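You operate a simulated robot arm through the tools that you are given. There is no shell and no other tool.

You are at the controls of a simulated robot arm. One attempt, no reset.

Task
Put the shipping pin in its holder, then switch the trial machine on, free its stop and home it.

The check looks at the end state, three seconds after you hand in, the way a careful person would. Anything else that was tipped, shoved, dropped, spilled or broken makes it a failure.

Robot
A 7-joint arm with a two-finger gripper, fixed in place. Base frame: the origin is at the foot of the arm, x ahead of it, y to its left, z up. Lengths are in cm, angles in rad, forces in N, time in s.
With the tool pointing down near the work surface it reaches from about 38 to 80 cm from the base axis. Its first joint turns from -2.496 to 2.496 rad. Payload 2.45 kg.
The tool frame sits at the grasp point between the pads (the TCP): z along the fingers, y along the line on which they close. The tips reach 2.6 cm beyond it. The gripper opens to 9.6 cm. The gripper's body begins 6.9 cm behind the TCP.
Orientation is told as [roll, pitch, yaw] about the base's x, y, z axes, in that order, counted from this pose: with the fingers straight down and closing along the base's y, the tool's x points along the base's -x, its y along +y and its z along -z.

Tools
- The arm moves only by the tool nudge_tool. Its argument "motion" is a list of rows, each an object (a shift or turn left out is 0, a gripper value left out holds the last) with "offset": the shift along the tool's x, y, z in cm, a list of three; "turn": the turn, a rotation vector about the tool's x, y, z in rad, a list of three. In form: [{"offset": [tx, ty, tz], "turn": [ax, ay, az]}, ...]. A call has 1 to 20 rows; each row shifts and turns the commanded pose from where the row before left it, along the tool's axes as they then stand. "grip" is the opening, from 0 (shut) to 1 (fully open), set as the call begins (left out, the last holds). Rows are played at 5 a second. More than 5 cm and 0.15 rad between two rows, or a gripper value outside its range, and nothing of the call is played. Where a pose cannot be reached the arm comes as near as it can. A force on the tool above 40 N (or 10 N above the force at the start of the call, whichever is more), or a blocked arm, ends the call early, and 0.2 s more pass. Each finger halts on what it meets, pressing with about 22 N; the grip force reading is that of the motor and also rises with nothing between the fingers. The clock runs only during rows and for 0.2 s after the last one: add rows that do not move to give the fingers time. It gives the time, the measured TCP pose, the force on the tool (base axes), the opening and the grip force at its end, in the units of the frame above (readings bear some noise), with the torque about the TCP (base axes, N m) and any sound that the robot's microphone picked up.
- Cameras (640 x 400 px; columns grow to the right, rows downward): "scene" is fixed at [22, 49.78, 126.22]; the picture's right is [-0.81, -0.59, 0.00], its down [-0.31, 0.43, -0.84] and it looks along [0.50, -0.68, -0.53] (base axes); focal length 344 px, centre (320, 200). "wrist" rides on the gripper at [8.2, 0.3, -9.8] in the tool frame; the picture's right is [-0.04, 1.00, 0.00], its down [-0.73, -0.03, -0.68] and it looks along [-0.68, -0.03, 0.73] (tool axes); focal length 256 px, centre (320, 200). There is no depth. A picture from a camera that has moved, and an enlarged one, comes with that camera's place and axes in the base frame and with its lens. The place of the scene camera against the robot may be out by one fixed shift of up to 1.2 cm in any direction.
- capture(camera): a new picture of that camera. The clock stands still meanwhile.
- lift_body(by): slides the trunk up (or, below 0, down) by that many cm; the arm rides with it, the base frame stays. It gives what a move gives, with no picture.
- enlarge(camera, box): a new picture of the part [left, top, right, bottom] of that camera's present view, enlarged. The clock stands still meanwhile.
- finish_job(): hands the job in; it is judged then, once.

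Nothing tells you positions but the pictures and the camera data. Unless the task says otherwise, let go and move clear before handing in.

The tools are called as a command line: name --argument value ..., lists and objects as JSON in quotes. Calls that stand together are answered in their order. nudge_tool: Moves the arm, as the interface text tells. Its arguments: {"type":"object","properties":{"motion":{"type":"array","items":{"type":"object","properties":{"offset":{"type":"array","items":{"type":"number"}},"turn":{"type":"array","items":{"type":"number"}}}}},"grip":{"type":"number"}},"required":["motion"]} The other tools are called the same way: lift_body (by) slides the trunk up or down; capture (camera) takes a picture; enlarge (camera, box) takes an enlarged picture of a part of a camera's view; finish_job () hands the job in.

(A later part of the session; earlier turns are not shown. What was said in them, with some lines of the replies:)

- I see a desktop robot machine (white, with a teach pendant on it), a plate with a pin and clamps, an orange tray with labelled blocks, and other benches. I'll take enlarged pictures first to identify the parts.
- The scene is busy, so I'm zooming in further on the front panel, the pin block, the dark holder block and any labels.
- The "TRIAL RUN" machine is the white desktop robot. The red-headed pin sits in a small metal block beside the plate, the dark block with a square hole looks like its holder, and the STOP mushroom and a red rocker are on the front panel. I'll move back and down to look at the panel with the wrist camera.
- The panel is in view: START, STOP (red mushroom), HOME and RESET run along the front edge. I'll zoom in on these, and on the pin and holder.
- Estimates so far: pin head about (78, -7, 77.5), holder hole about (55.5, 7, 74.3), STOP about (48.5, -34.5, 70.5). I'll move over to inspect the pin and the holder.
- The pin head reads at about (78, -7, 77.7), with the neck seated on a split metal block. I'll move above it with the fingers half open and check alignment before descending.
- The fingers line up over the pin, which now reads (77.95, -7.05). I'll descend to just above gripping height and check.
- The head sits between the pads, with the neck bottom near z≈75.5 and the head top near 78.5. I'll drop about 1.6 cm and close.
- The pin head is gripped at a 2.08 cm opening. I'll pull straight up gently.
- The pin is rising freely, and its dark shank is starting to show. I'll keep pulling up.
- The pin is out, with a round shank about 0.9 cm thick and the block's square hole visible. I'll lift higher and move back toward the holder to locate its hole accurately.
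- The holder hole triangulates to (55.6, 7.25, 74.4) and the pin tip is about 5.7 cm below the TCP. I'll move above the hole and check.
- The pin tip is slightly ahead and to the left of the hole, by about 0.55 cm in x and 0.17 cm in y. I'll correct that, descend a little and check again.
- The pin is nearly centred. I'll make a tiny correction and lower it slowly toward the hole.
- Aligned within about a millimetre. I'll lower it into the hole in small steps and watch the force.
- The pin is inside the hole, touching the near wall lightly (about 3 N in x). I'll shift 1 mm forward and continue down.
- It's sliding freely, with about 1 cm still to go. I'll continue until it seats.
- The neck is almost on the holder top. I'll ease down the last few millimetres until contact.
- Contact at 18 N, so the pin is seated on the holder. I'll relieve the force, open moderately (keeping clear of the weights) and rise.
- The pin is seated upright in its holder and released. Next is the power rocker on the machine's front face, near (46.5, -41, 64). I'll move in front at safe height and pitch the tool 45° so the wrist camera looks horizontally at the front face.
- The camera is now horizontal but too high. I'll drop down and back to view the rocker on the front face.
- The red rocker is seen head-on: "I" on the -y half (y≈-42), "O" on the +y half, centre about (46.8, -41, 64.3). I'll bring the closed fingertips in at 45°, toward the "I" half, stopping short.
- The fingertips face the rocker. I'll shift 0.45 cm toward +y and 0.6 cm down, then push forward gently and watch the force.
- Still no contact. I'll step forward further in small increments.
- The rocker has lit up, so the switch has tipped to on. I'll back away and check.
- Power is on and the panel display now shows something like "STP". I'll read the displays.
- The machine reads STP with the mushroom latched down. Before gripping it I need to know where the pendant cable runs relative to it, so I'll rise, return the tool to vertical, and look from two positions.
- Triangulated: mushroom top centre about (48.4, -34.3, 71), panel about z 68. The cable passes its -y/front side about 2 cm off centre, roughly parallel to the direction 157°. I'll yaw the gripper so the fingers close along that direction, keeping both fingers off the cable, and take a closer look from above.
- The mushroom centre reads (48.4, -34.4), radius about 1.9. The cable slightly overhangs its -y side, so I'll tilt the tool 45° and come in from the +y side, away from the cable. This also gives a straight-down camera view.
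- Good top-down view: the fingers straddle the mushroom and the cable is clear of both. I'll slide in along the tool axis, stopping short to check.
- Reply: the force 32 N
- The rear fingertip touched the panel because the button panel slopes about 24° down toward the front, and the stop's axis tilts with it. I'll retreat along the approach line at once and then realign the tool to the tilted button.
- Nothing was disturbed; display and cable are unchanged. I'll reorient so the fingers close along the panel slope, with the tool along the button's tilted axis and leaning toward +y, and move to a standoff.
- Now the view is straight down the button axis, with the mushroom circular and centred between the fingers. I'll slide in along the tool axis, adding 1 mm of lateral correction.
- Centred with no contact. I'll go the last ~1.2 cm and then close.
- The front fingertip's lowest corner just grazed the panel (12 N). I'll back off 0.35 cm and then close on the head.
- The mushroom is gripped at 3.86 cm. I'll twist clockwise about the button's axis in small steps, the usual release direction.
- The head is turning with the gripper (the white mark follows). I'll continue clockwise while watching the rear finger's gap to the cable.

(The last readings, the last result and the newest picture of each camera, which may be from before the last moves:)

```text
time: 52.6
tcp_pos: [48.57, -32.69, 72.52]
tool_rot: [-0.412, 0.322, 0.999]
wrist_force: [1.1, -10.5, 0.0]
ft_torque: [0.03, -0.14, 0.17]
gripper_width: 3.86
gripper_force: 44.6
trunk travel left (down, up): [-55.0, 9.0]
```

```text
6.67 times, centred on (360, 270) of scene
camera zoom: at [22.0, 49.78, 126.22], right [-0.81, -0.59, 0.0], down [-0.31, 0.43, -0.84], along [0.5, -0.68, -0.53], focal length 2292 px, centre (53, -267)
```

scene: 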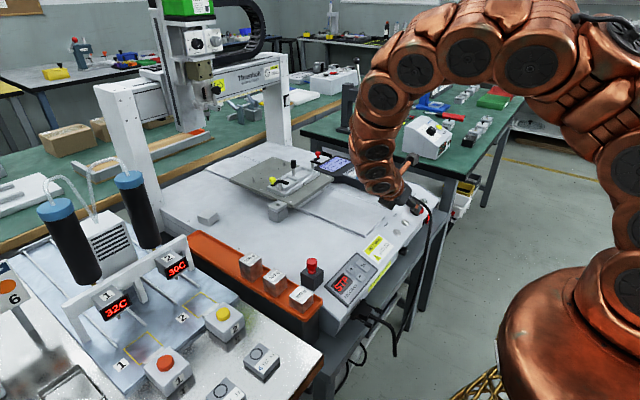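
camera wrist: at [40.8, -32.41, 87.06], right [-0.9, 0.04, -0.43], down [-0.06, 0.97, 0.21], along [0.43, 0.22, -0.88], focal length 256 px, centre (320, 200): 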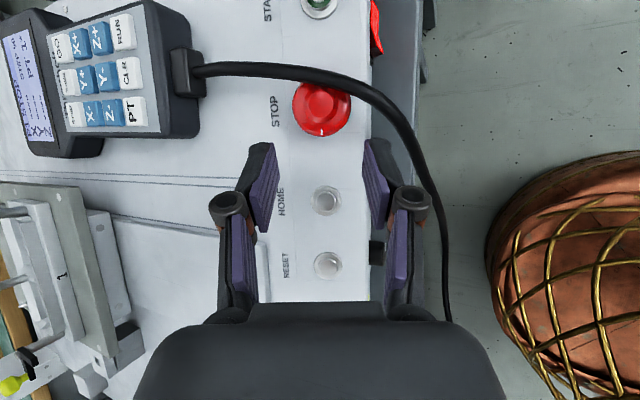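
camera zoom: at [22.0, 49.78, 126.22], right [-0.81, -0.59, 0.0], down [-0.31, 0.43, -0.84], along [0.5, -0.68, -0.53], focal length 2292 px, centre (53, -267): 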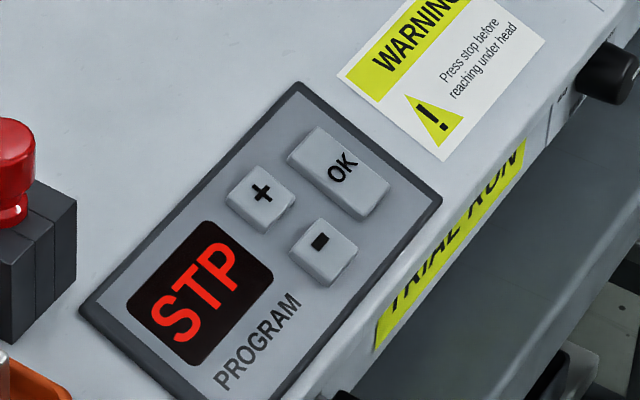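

0.40 rad turned and still STP, with the cable gap fine. I'll keep turning a little more.

nudge_tool --motion '[{"offset": [0.04, -0.148, 0], "turn": [-0.04, 0, 0.0693]}, {"offset": [0.04, -0.148, 0], "turn": [-0.04, 0, 0.0693]}, {}]'

enlarge --camera "wrist" --box '[200, 60, 440, 210]'

enlarge --camera "scene" --box '[320, 240, 400, 300]'

```text
time: 53.4
tcp_pos: [48.85, -32.92, 72.65]
tool_rot: [-0.371, 0.267, 0.863]
wrist_force: [13.7, -13.6, 12.9]
ft_torque: [-0.62, -0.08, 0.3]
gripper_width: 3.87
gripper_force: 44.8
trunk travel left (down, up): [-55.0, 9.0]
```

```text
2.67 times, centred on (320, 135) of wrist
camera zoom: at [42.33, -34.48, 83.48], right [-0.75, 0.56, -0.36], down [0.4, 0.81, 0.43], along [0.53, 0.17, -0.83], focal length 683 px, centre (320, 373)
```

zoom: 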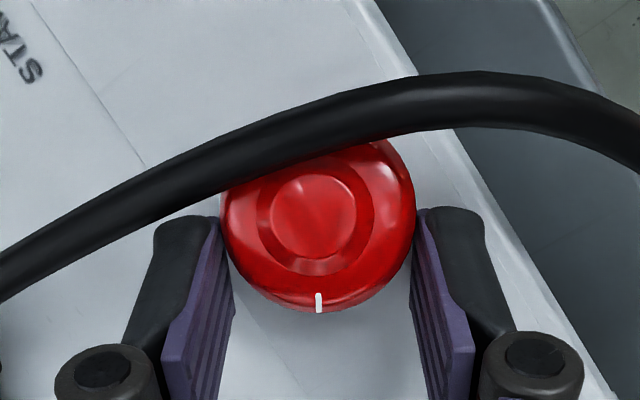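

```text
6.67 times, centred on (360, 270) of scene
camera zoom: at [22.0, 49.78, 126.22], right [-0.81, -0.59, 0.0], down [-0.31, 0.43, -0.84], along [0.5, -0.68, -0.53], focal length 2292 px, centre (53, -267)
```

zoom: 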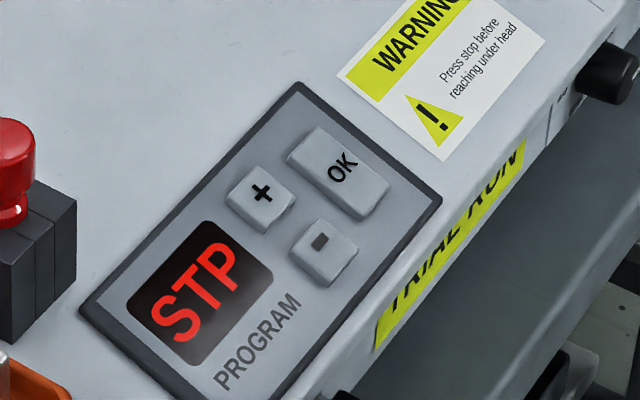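

0.56 rad turned; the head follows and only a modest side load is building from a small centring error. I'll continue a bit further, correcting that error.

nudge_tool --motion '[{"offset": [0, -0.24, 0], "turn": [-0.04, 0, 0.0693]}, {"offset": [0, -0.22, 0], "turn": [-0.04, 0, 0.0693]}, {}]'

enlarge --camera "wrist" --box '[200, 60, 440, 210]'

enlarge --camera "scene" --box '[320, 240, 400, 300]'

```text
time: 54.2
tcp_pos: [49.15, -33.18, 72.85]
tool_rot: [-0.322, 0.221, 0.73]
wrist_force: [13.3, -4.7, 10.4]
ft_torque: [-0.15, -0.29, 0.35]
gripper_width: 3.87
gripper_force: 45.0
trunk travel left (down, up): [-55.0, 9.0]
```

```text
2.67 times, centred on (320, 135) of wrist
camera zoom: at [42.37, -34.43, 83.54], right [-0.65, 0.69, -0.32], down [0.52, 0.71, 0.48], along [0.55, 0.15, -0.82], focal length 683 px, centre (320, 373)
```

zoom: 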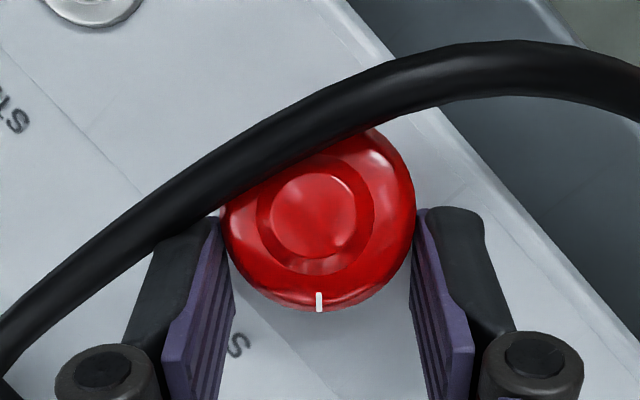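

```text
6.67 times, centred on (360, 270) of scene
camera zoom: at [22.0, 49.78, 126.22], right [-0.81, -0.59, 0.0], down [-0.31, 0.43, -0.84], along [0.5, -0.68, -0.53], focal length 2292 px, centre (53, -267)
```

zoom: 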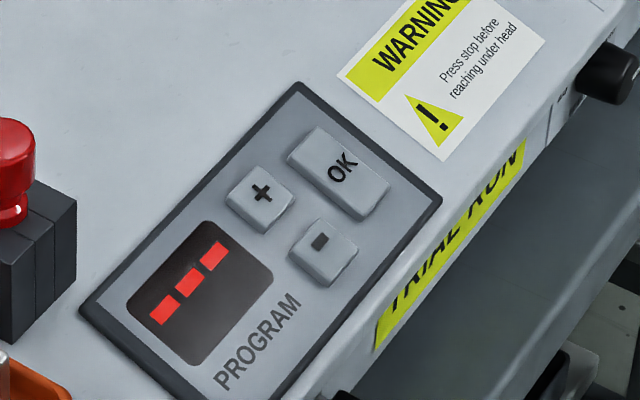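

The display changed from STP to "---", so the stop is released. Before opening I'll ease outward slightly so as not to re-press it, and rotate back to move the rear finger away from the cable.

nudge_tool --motion '[{"offset": [0.08, 0, -0.13]}, {"offset": [0.07, 0.15, -0.13], "turn": [0.04, 0, -0.0693]}, {"offset": [0, 0.17, 0], "turn": [0.04, 0, -0.0693]}, {"offset": [0, 0.17, 0], "turn": [0.04, 0, -0.0693]}, {"offset": [0, 0.17, 0], "turn": [0.04, 0, -0.0693]}, {"offset": [0, 0.15, 0], "turn": [0.04, 0, -0.0693]}, {}]'

enlarge --camera "wrist" --box '[200, 60, 440, 210]'

enlarge --camera "scene" --box '[320, 240, 400, 300]'

```text
time: 55.8
tcp_pos: [48.35, -32.56, 72.72]
tool_rot: [-0.428, 0.352, 1.064]
wrist_force: [9.7, 14.9, 0.6]
ft_torque: [0.21, -0.01, 0.22]
gripper_width: 3.87
gripper_force: 44.4
trunk travel left (down, up): [-55.0, 9.0]
```

```text
2.67 times, centred on (320, 135) of wrist
camera zoom: at [42.24, -34.52, 83.72], right [-0.85, 0.35, -0.4], down [0.22, 0.92, 0.34], along [0.49, 0.2, -0.85], focal length 683 px, centre (320, 373)
```

zoom: 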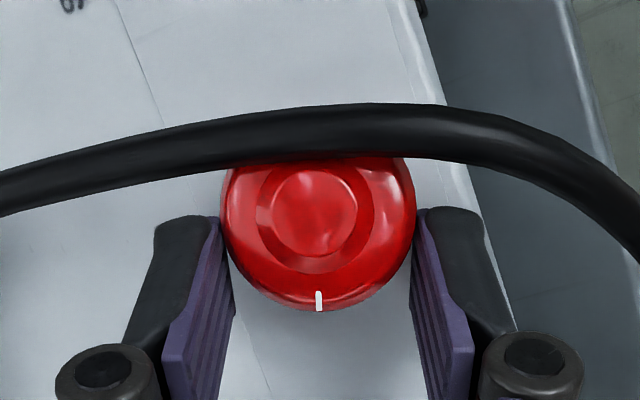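

```text
6.67 times, centred on (360, 270) of scene
camera zoom: at [22.0, 49.78, 126.22], right [-0.81, -0.59, 0.0], down [-0.31, 0.43, -0.84], along [0.5, -0.68, -0.53], focal length 2292 px, centre (53, -267)
```

zoom: 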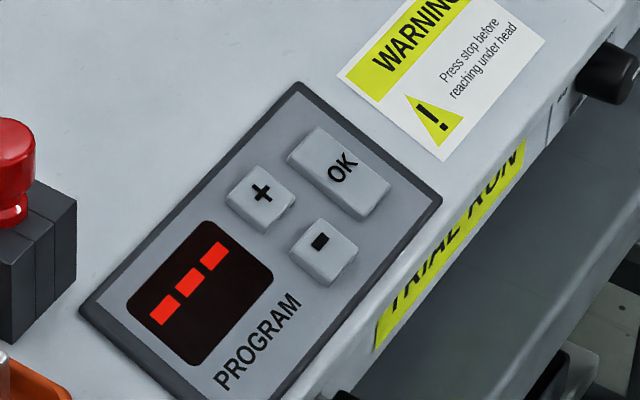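

Still "---" and the fingers now have clearance from the cable. I'll open moderately and withdraw along the tool axis.

nudge_tool --grip 0.49 --motion '[{}, {}, {}]'

nudge_tool --motion '[{"offset": [0, 0, -1.0]}, {"offset": [0, 0, -1.5]}, {"offset": [0, 0, -2.0]}, {"offset": [0, 0, -2.0]}, {}]'

capture --camera "wrist"

enlarge --camera "scene" --box '[320, 180, 448, 260]'

capture --camera "scene"

```text
time: 56.6
tcp_pos: [48.25, -32.64, 72.77]
tool_rot: [-0.426, 0.351, 1.066]
wrist_force: [0.1, 1.0, -0.7]
ft_torque: [0.0, -0.03, 0.0]
gripper_width: 4.74
gripper_force: 0.1
trunk travel left (down, up): [-55.0, 9.0]
```

```text
time: 57.8
tcp_pos: [46.96, -29.61, 78.37]
tool_rot: [-0.427, 0.349, 1.064]
wrist_force: [0.5, -1.0, -0.3]
ft_torque: [-0.01, 0.02, 0.0]
gripper_width: 4.7
gripper_force: 0.0
trunk travel left (down, up): [-55.0, 9.0]
```

```text
taken
camera wrist: at [40.79, -31.42, 89.36], right [-0.85, 0.35, -0.4], down [0.22, 0.92, 0.34], along [0.49, 0.2, -0.85], focal length 256 px, centre (320, 200)
```

wrist: 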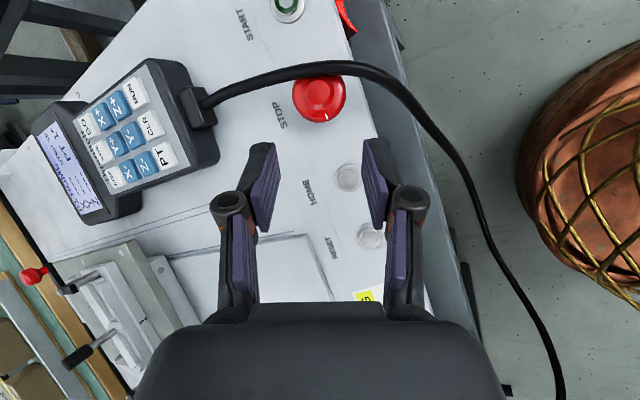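

```text
5.00 times, centred on (384, 220) of scene
camera zoom: at [22.0, 49.78, 126.22], right [-0.81, -0.59, 0.0], down [-0.31, 0.43, -0.84], along [0.5, -0.68, -0.53], focal length 1719 px, centre (0, 100)
```

zoom: 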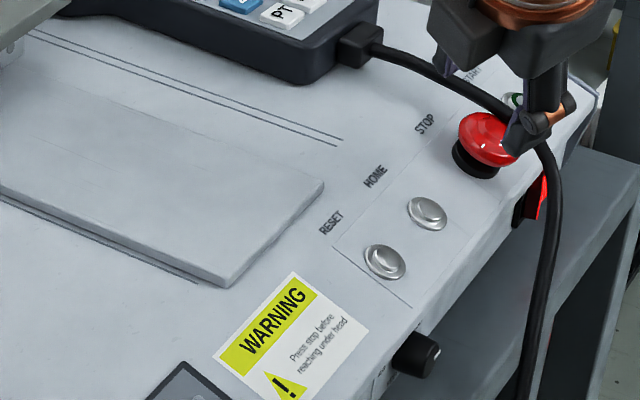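

```text
taken
```

scene: 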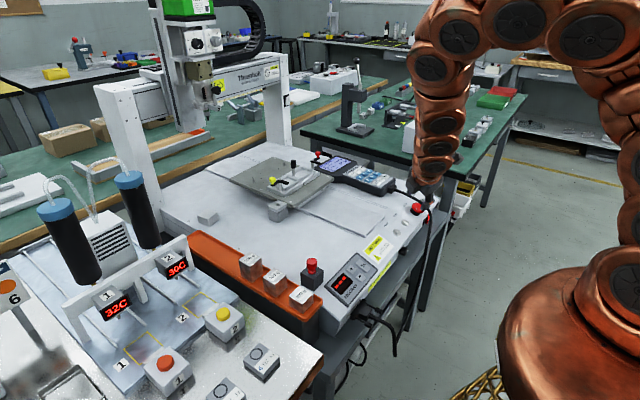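

The stop stays released ("---"). Next I'll bring the tool back to vertical with closed fingers over the HOME button, near (48.95, -27.9, 68.7), and inspect.

nudge_tool --grip 0.0 --motion '[{"offset": [0, 0, -2.0]}, {"turn": [-0.0633, -0.0096, 0.1237]}, {"turn": [-0.0633, -0.0096, 0.1237]}, {"turn": [-0.0633, -0.0096, 0.1237]}, {"turn": [-0.0633, -0.0096, 0.1237]}, {"turn": [-0.0633, -0.0096, 0.1237]}, {"turn": [-0.0633, -0.0096, 0.1237]}, {"turn": [-0.0633, -0.0096, 0.1237]}, {"turn": [-0.0633, -0.0096, 0.1237]}, {"turn": [-0.0633, -0.0096, 0.1237]}, {}]'

capture --camera "wrist"

enlarge --camera "scene" --box '[310, 140, 406, 200]'

```text
time: 60.2
tcp_pos: [46.45, -28.72, 80.01]
tool_rot: [0.0, 0.0, -0.004]
wrist_force: [0.9, 0.6, -0.1]
ft_torque: [0.02, -0.01, 0.02]
gripper_width: 0.0
gripper_force: 22.3
trunk travel left (down, up): [-55.0, 9.0]
```

```text
taken
camera wrist: at [38.29, -28.34, 89.72], right [0.04, 1.0, 0.0], down [0.73, -0.03, 0.68], along [0.68, -0.03, -0.73], focal length 256 px, centre (320, 200)
```

wrist: 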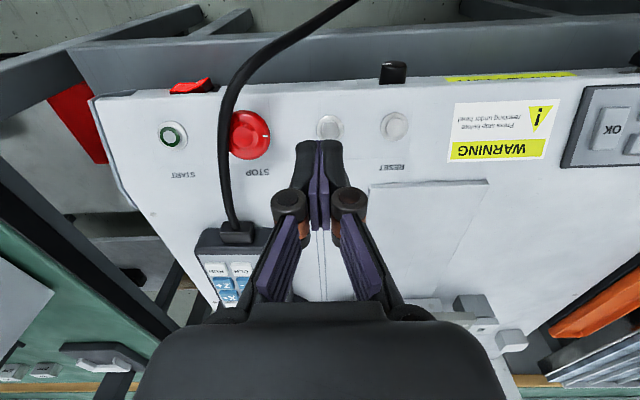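

```text
6.67 times, centred on (358, 170) of scene
camera zoom: at [22.0, 49.78, 126.22], right [-0.81, -0.59, 0.0], down [-0.31, 0.43, -0.84], along [0.5, -0.68, -0.53], focal length 2292 px, centre (67, 400)
```

zoom: 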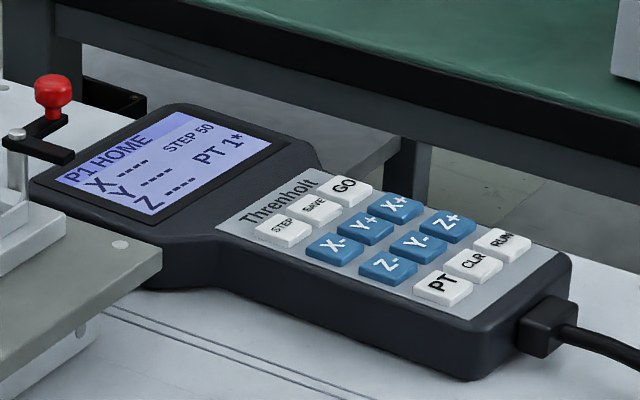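

The pendant now prompts "P1 HOME". The HOME cap reads (49.0, -27.9, 68.7). I'll position the closed tip just behind its centre and descend.

nudge_tool --motion '[{"offset": [-1.45, 0.82, 0]}, {"offset": [0, 0, 3.0]}, {"offset": [0, 0, 3.0]}, {"offset": [0, 0, 1.0]}, {}]'

enlarge --camera "wrist" --box '[240, 90, 400, 190]'

enlarge --camera "scene" --box '[370, 190, 434, 240]'

```text
time: 61.4
tcp_pos: [47.9, -28.06, 72.99]
tool_rot: [0.0, 0.0, -0.004]
wrist_force: [0.0, -0.8, 0.3]
ft_torque: [0.0, 0.01, 0.02]
gripper_width: 0.0
gripper_force: 22.3
trunk travel left (down, up): [-55.0, 9.0]
```

```text
4.00 times, centred on (320, 140) of wrist
camera zoom: at [39.76, -27.6, 82.68], right [0.04, 1.0, 0.0], down [0.73, -0.03, 0.68], along [0.68, -0.03, -0.73], focal length 1024 px, centre (320, 440)
```

zoom: 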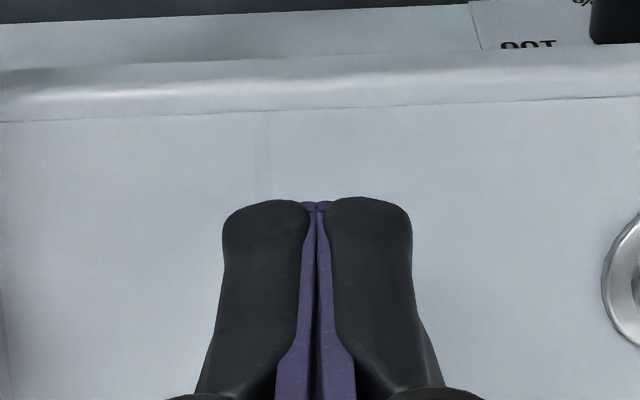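

```text
8.00 times, centred on (402, 215) of scene
camera zoom: at [22.0, 49.78, 126.22], right [-0.81, -0.59, 0.0], down [-0.31, 0.43, -0.84], along [0.5, -0.68, -0.53], focal length 2750 px, centre (-336, 80)
```

zoom: 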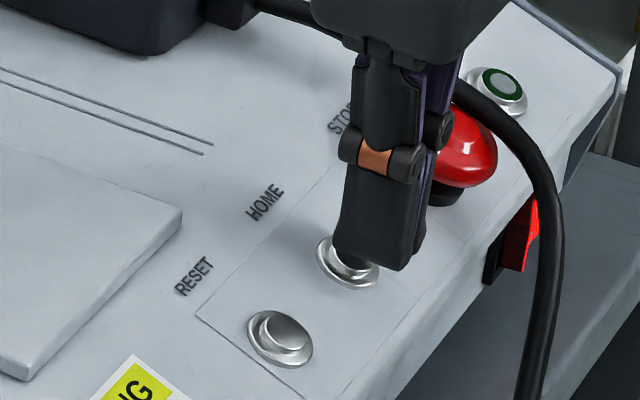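

The tip is above the HOME cap. I'll press down gently in small steps and watch the force.

nudge_tool --motion '[{"offset": [0, 0, 0.4]}, {"offset": [0, 0, 0.3]}, {"offset": [0, 0, 0.3]}, {"offset": [0, 0, 0.2]}, {}]'

enlarge --camera "scene" --box '[300, 140, 460, 300]'

```text
time: 62.6
tcp_pos: [47.91, -27.84, 71.91]
tool_rot: [-0.001, -0.003, 0.0]
wrist_force: [-0.1, -1.9, 39.0]
ft_torque: [-0.04, -0.49, -0.01]
gripper_width: 0.62
gripper_force: 28.7
trunk travel left (down, up): [-55.0, 9.0]
heard: click
```

```text
2.50 times, centred on (380, 220) of scene
camera zoom: at [22.0, 49.78, 126.22], right [-0.81, -0.59, 0.0], down [-0.31, 0.43, -0.84], along [0.5, -0.68, -0.53], focal length 860 px, centre (170, 150)
```

zoom: 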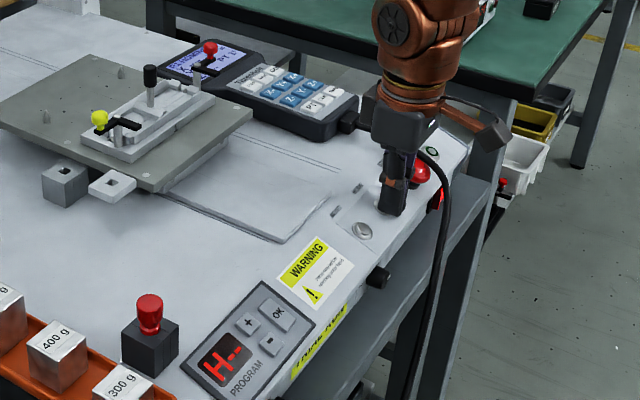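

A click was heard, the display shows "H--" and the table is moving. I'll lift off and move well clear at once.

nudge_tool --motion '[{"offset": [0, 0, -2.0]}, {"offset": [0, 0, -4.0]}, {"offset": [1, 0, -4.0]}, {"offset": [1, 0, -4.0]}, {"offset": [1, 0, -4.0]}, {}]'

capture --camera "scene"

enlarge --camera "scene" --box '[300, 140, 460, 300]'

```text
time: 64.0
tcp_pos: [44.79, -27.9, 89.82]
tool_rot: [-0.001, 0.0, -0.002]
wrist_force: [0.0, 0.2, 0.5]
ft_torque: [0.03, 0.04, -0.01]
gripper_width: 0.0
gripper_force: 28.4
trunk travel left (down, up): [-55.0, 9.0]
```

```text
taken
```

scene: 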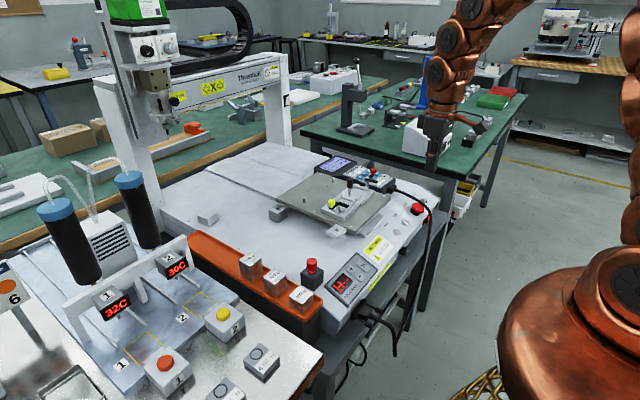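

```text
2.50 times, centred on (380, 220) of scene
camera zoom: at [22.0, 49.78, 126.22], right [-0.81, -0.59, 0.0], down [-0.31, 0.43, -0.84], along [0.5, -0.68, -0.53], focal length 860 px, centre (170, 150)
```

zoom: 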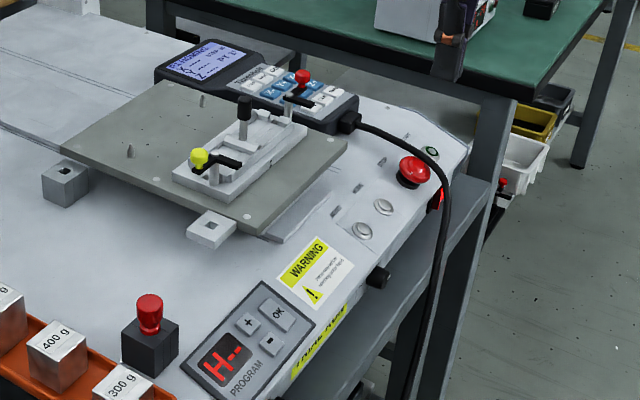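

The table has travelled forward and the head is moving, with homing in progress. I'll back further away and wait for it to finish.

nudge_tool --motion '[{"offset": [1, -1, -2]}, {"offset": [1, -1, -2]}, {}, {}, {}, {}, {}, {}, {}, {}, {}, {}]'

capture --camera "scene"

enlarge --camera "scene" --box '[300, 140, 460, 300]'

```text
time: 66.6
tcp_pos: [42.85, -29.95, 93.89]
tool_rot: [0.0, 0.001, -0.002]
wrist_force: [0.1, -0.1, 0.2]
ft_torque: [-0.03, -0.02, 0.0]
gripper_width: 0.01
gripper_force: 28.5
trunk travel left (down, up): [-55.0, 9.0]
```

```text
taken
```

scene: 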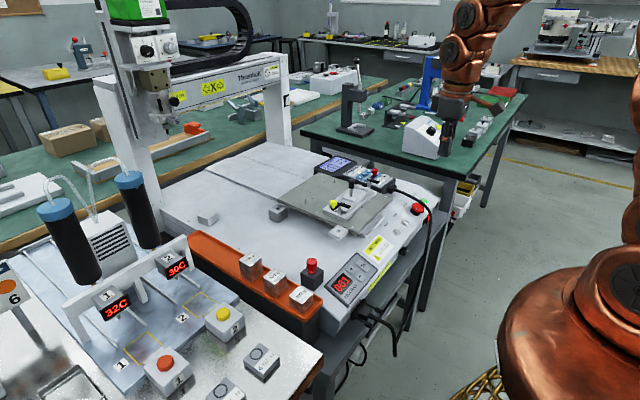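

```text
2.50 times, centred on (380, 220) of scene
camera zoom: at [22.0, 49.78, 126.22], right [-0.81, -0.59, 0.0], down [-0.31, 0.43, -0.84], along [0.5, -0.68, -0.53], focal length 860 px, centre (170, 150)
```

zoom: 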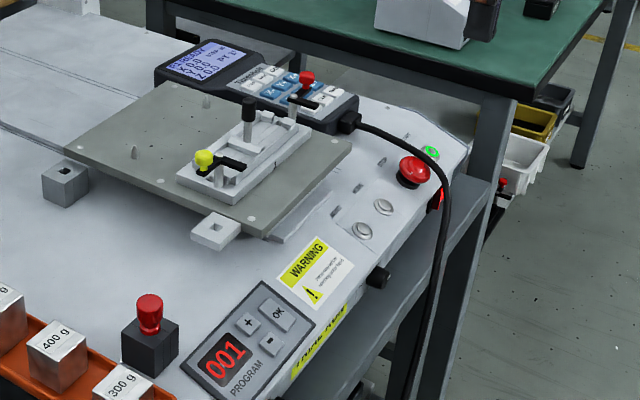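

The display shows "001", the START ring is green and the pendant shows zeroed coordinates. I'll do a final check of the pendant and the pin.

enlarge --camera "scene" --box '[310, 140, 406, 200]'

enlarge --camera "scene" --box '[230, 220, 358, 320]'

enlarge --camera "scene" --box '[390, 90, 540, 230]'

```text
6.67 times, centred on (358, 170) of scene
camera zoom: at [22.0, 49.78, 126.22], right [-0.81, -0.59, 0.0], down [-0.31, 0.43, -0.84], along [0.5, -0.68, -0.53], focal length 2292 px, centre (67, 400)
```

zoom: 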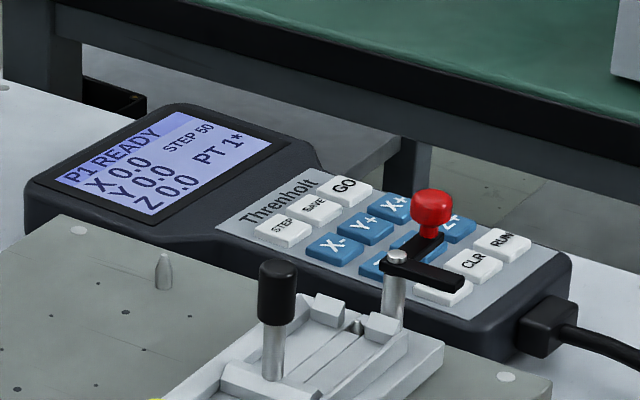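

```text
4.00 times, centred on (294, 270) of scene
camera zoom: at [22.0, 49.78, 126.22], right [-0.81, -0.59, 0.0], down [-0.31, 0.43, -0.84], along [0.5, -0.68, -0.53], focal length 1375 px, centre (424, -80)
```

zoom: 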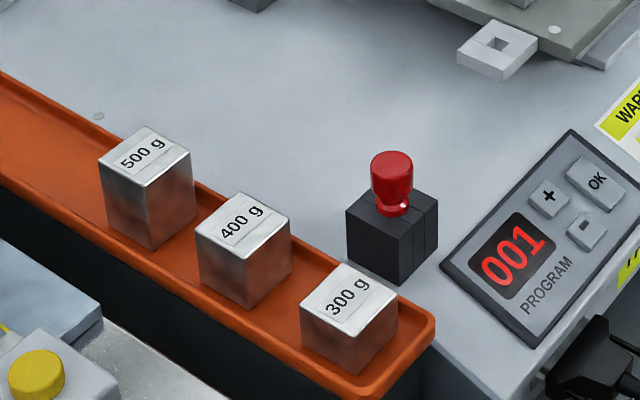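

```text
2.86 times, centred on (465, 160) of scene
camera zoom: at [22.0, 49.78, 126.22], right [-0.81, -0.59, 0.0], down [-0.31, 0.43, -0.84], along [0.5, -0.68, -0.53], focal length 982 px, centre (-94, 314)
```

zoom: 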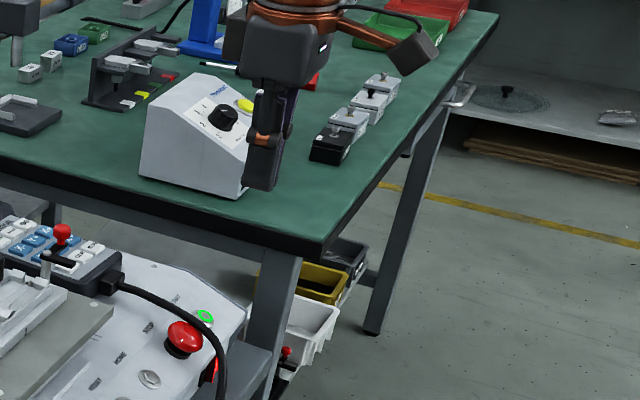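

The pendant reads "P1 READY, X 0.0 Y 0.0 Z 0.0", the pin stands in its holder, the stop is released and power is on. The arm is clear and nothing else was disturbed, so I'm handing in.

finish_job

```text
The job is handed in.
```

The shipping pin is standing in its holder, and the trial machine is switched on, its stop is free and it is homed. I handed the job in with the arm clear of the machine. I don't have the check's result.

- **Pin:** it came straight out of its block and is seated upright in the dark holder.
- **Power:** the red rocker is pressed on its "I" side and lit.
- **Stop:** I twisted the mushroom clockwise until the panel display changed from STP to "---". It stayed released.
- **Home:** I pressed HOME once and the table and head moved on their own. At the end the panel showed "001" and the pendant showed "P1 READY" with X, Y and Z at 0.0.

While lining up on the stop, my fingertips touched the sloped button panel twice, once at about 31 N and once at about 14 N. I backed off each time and saw nothing moved or marked. The pendant cable stayed where it was, and the weights and other items look undisturbed in the final pictures.
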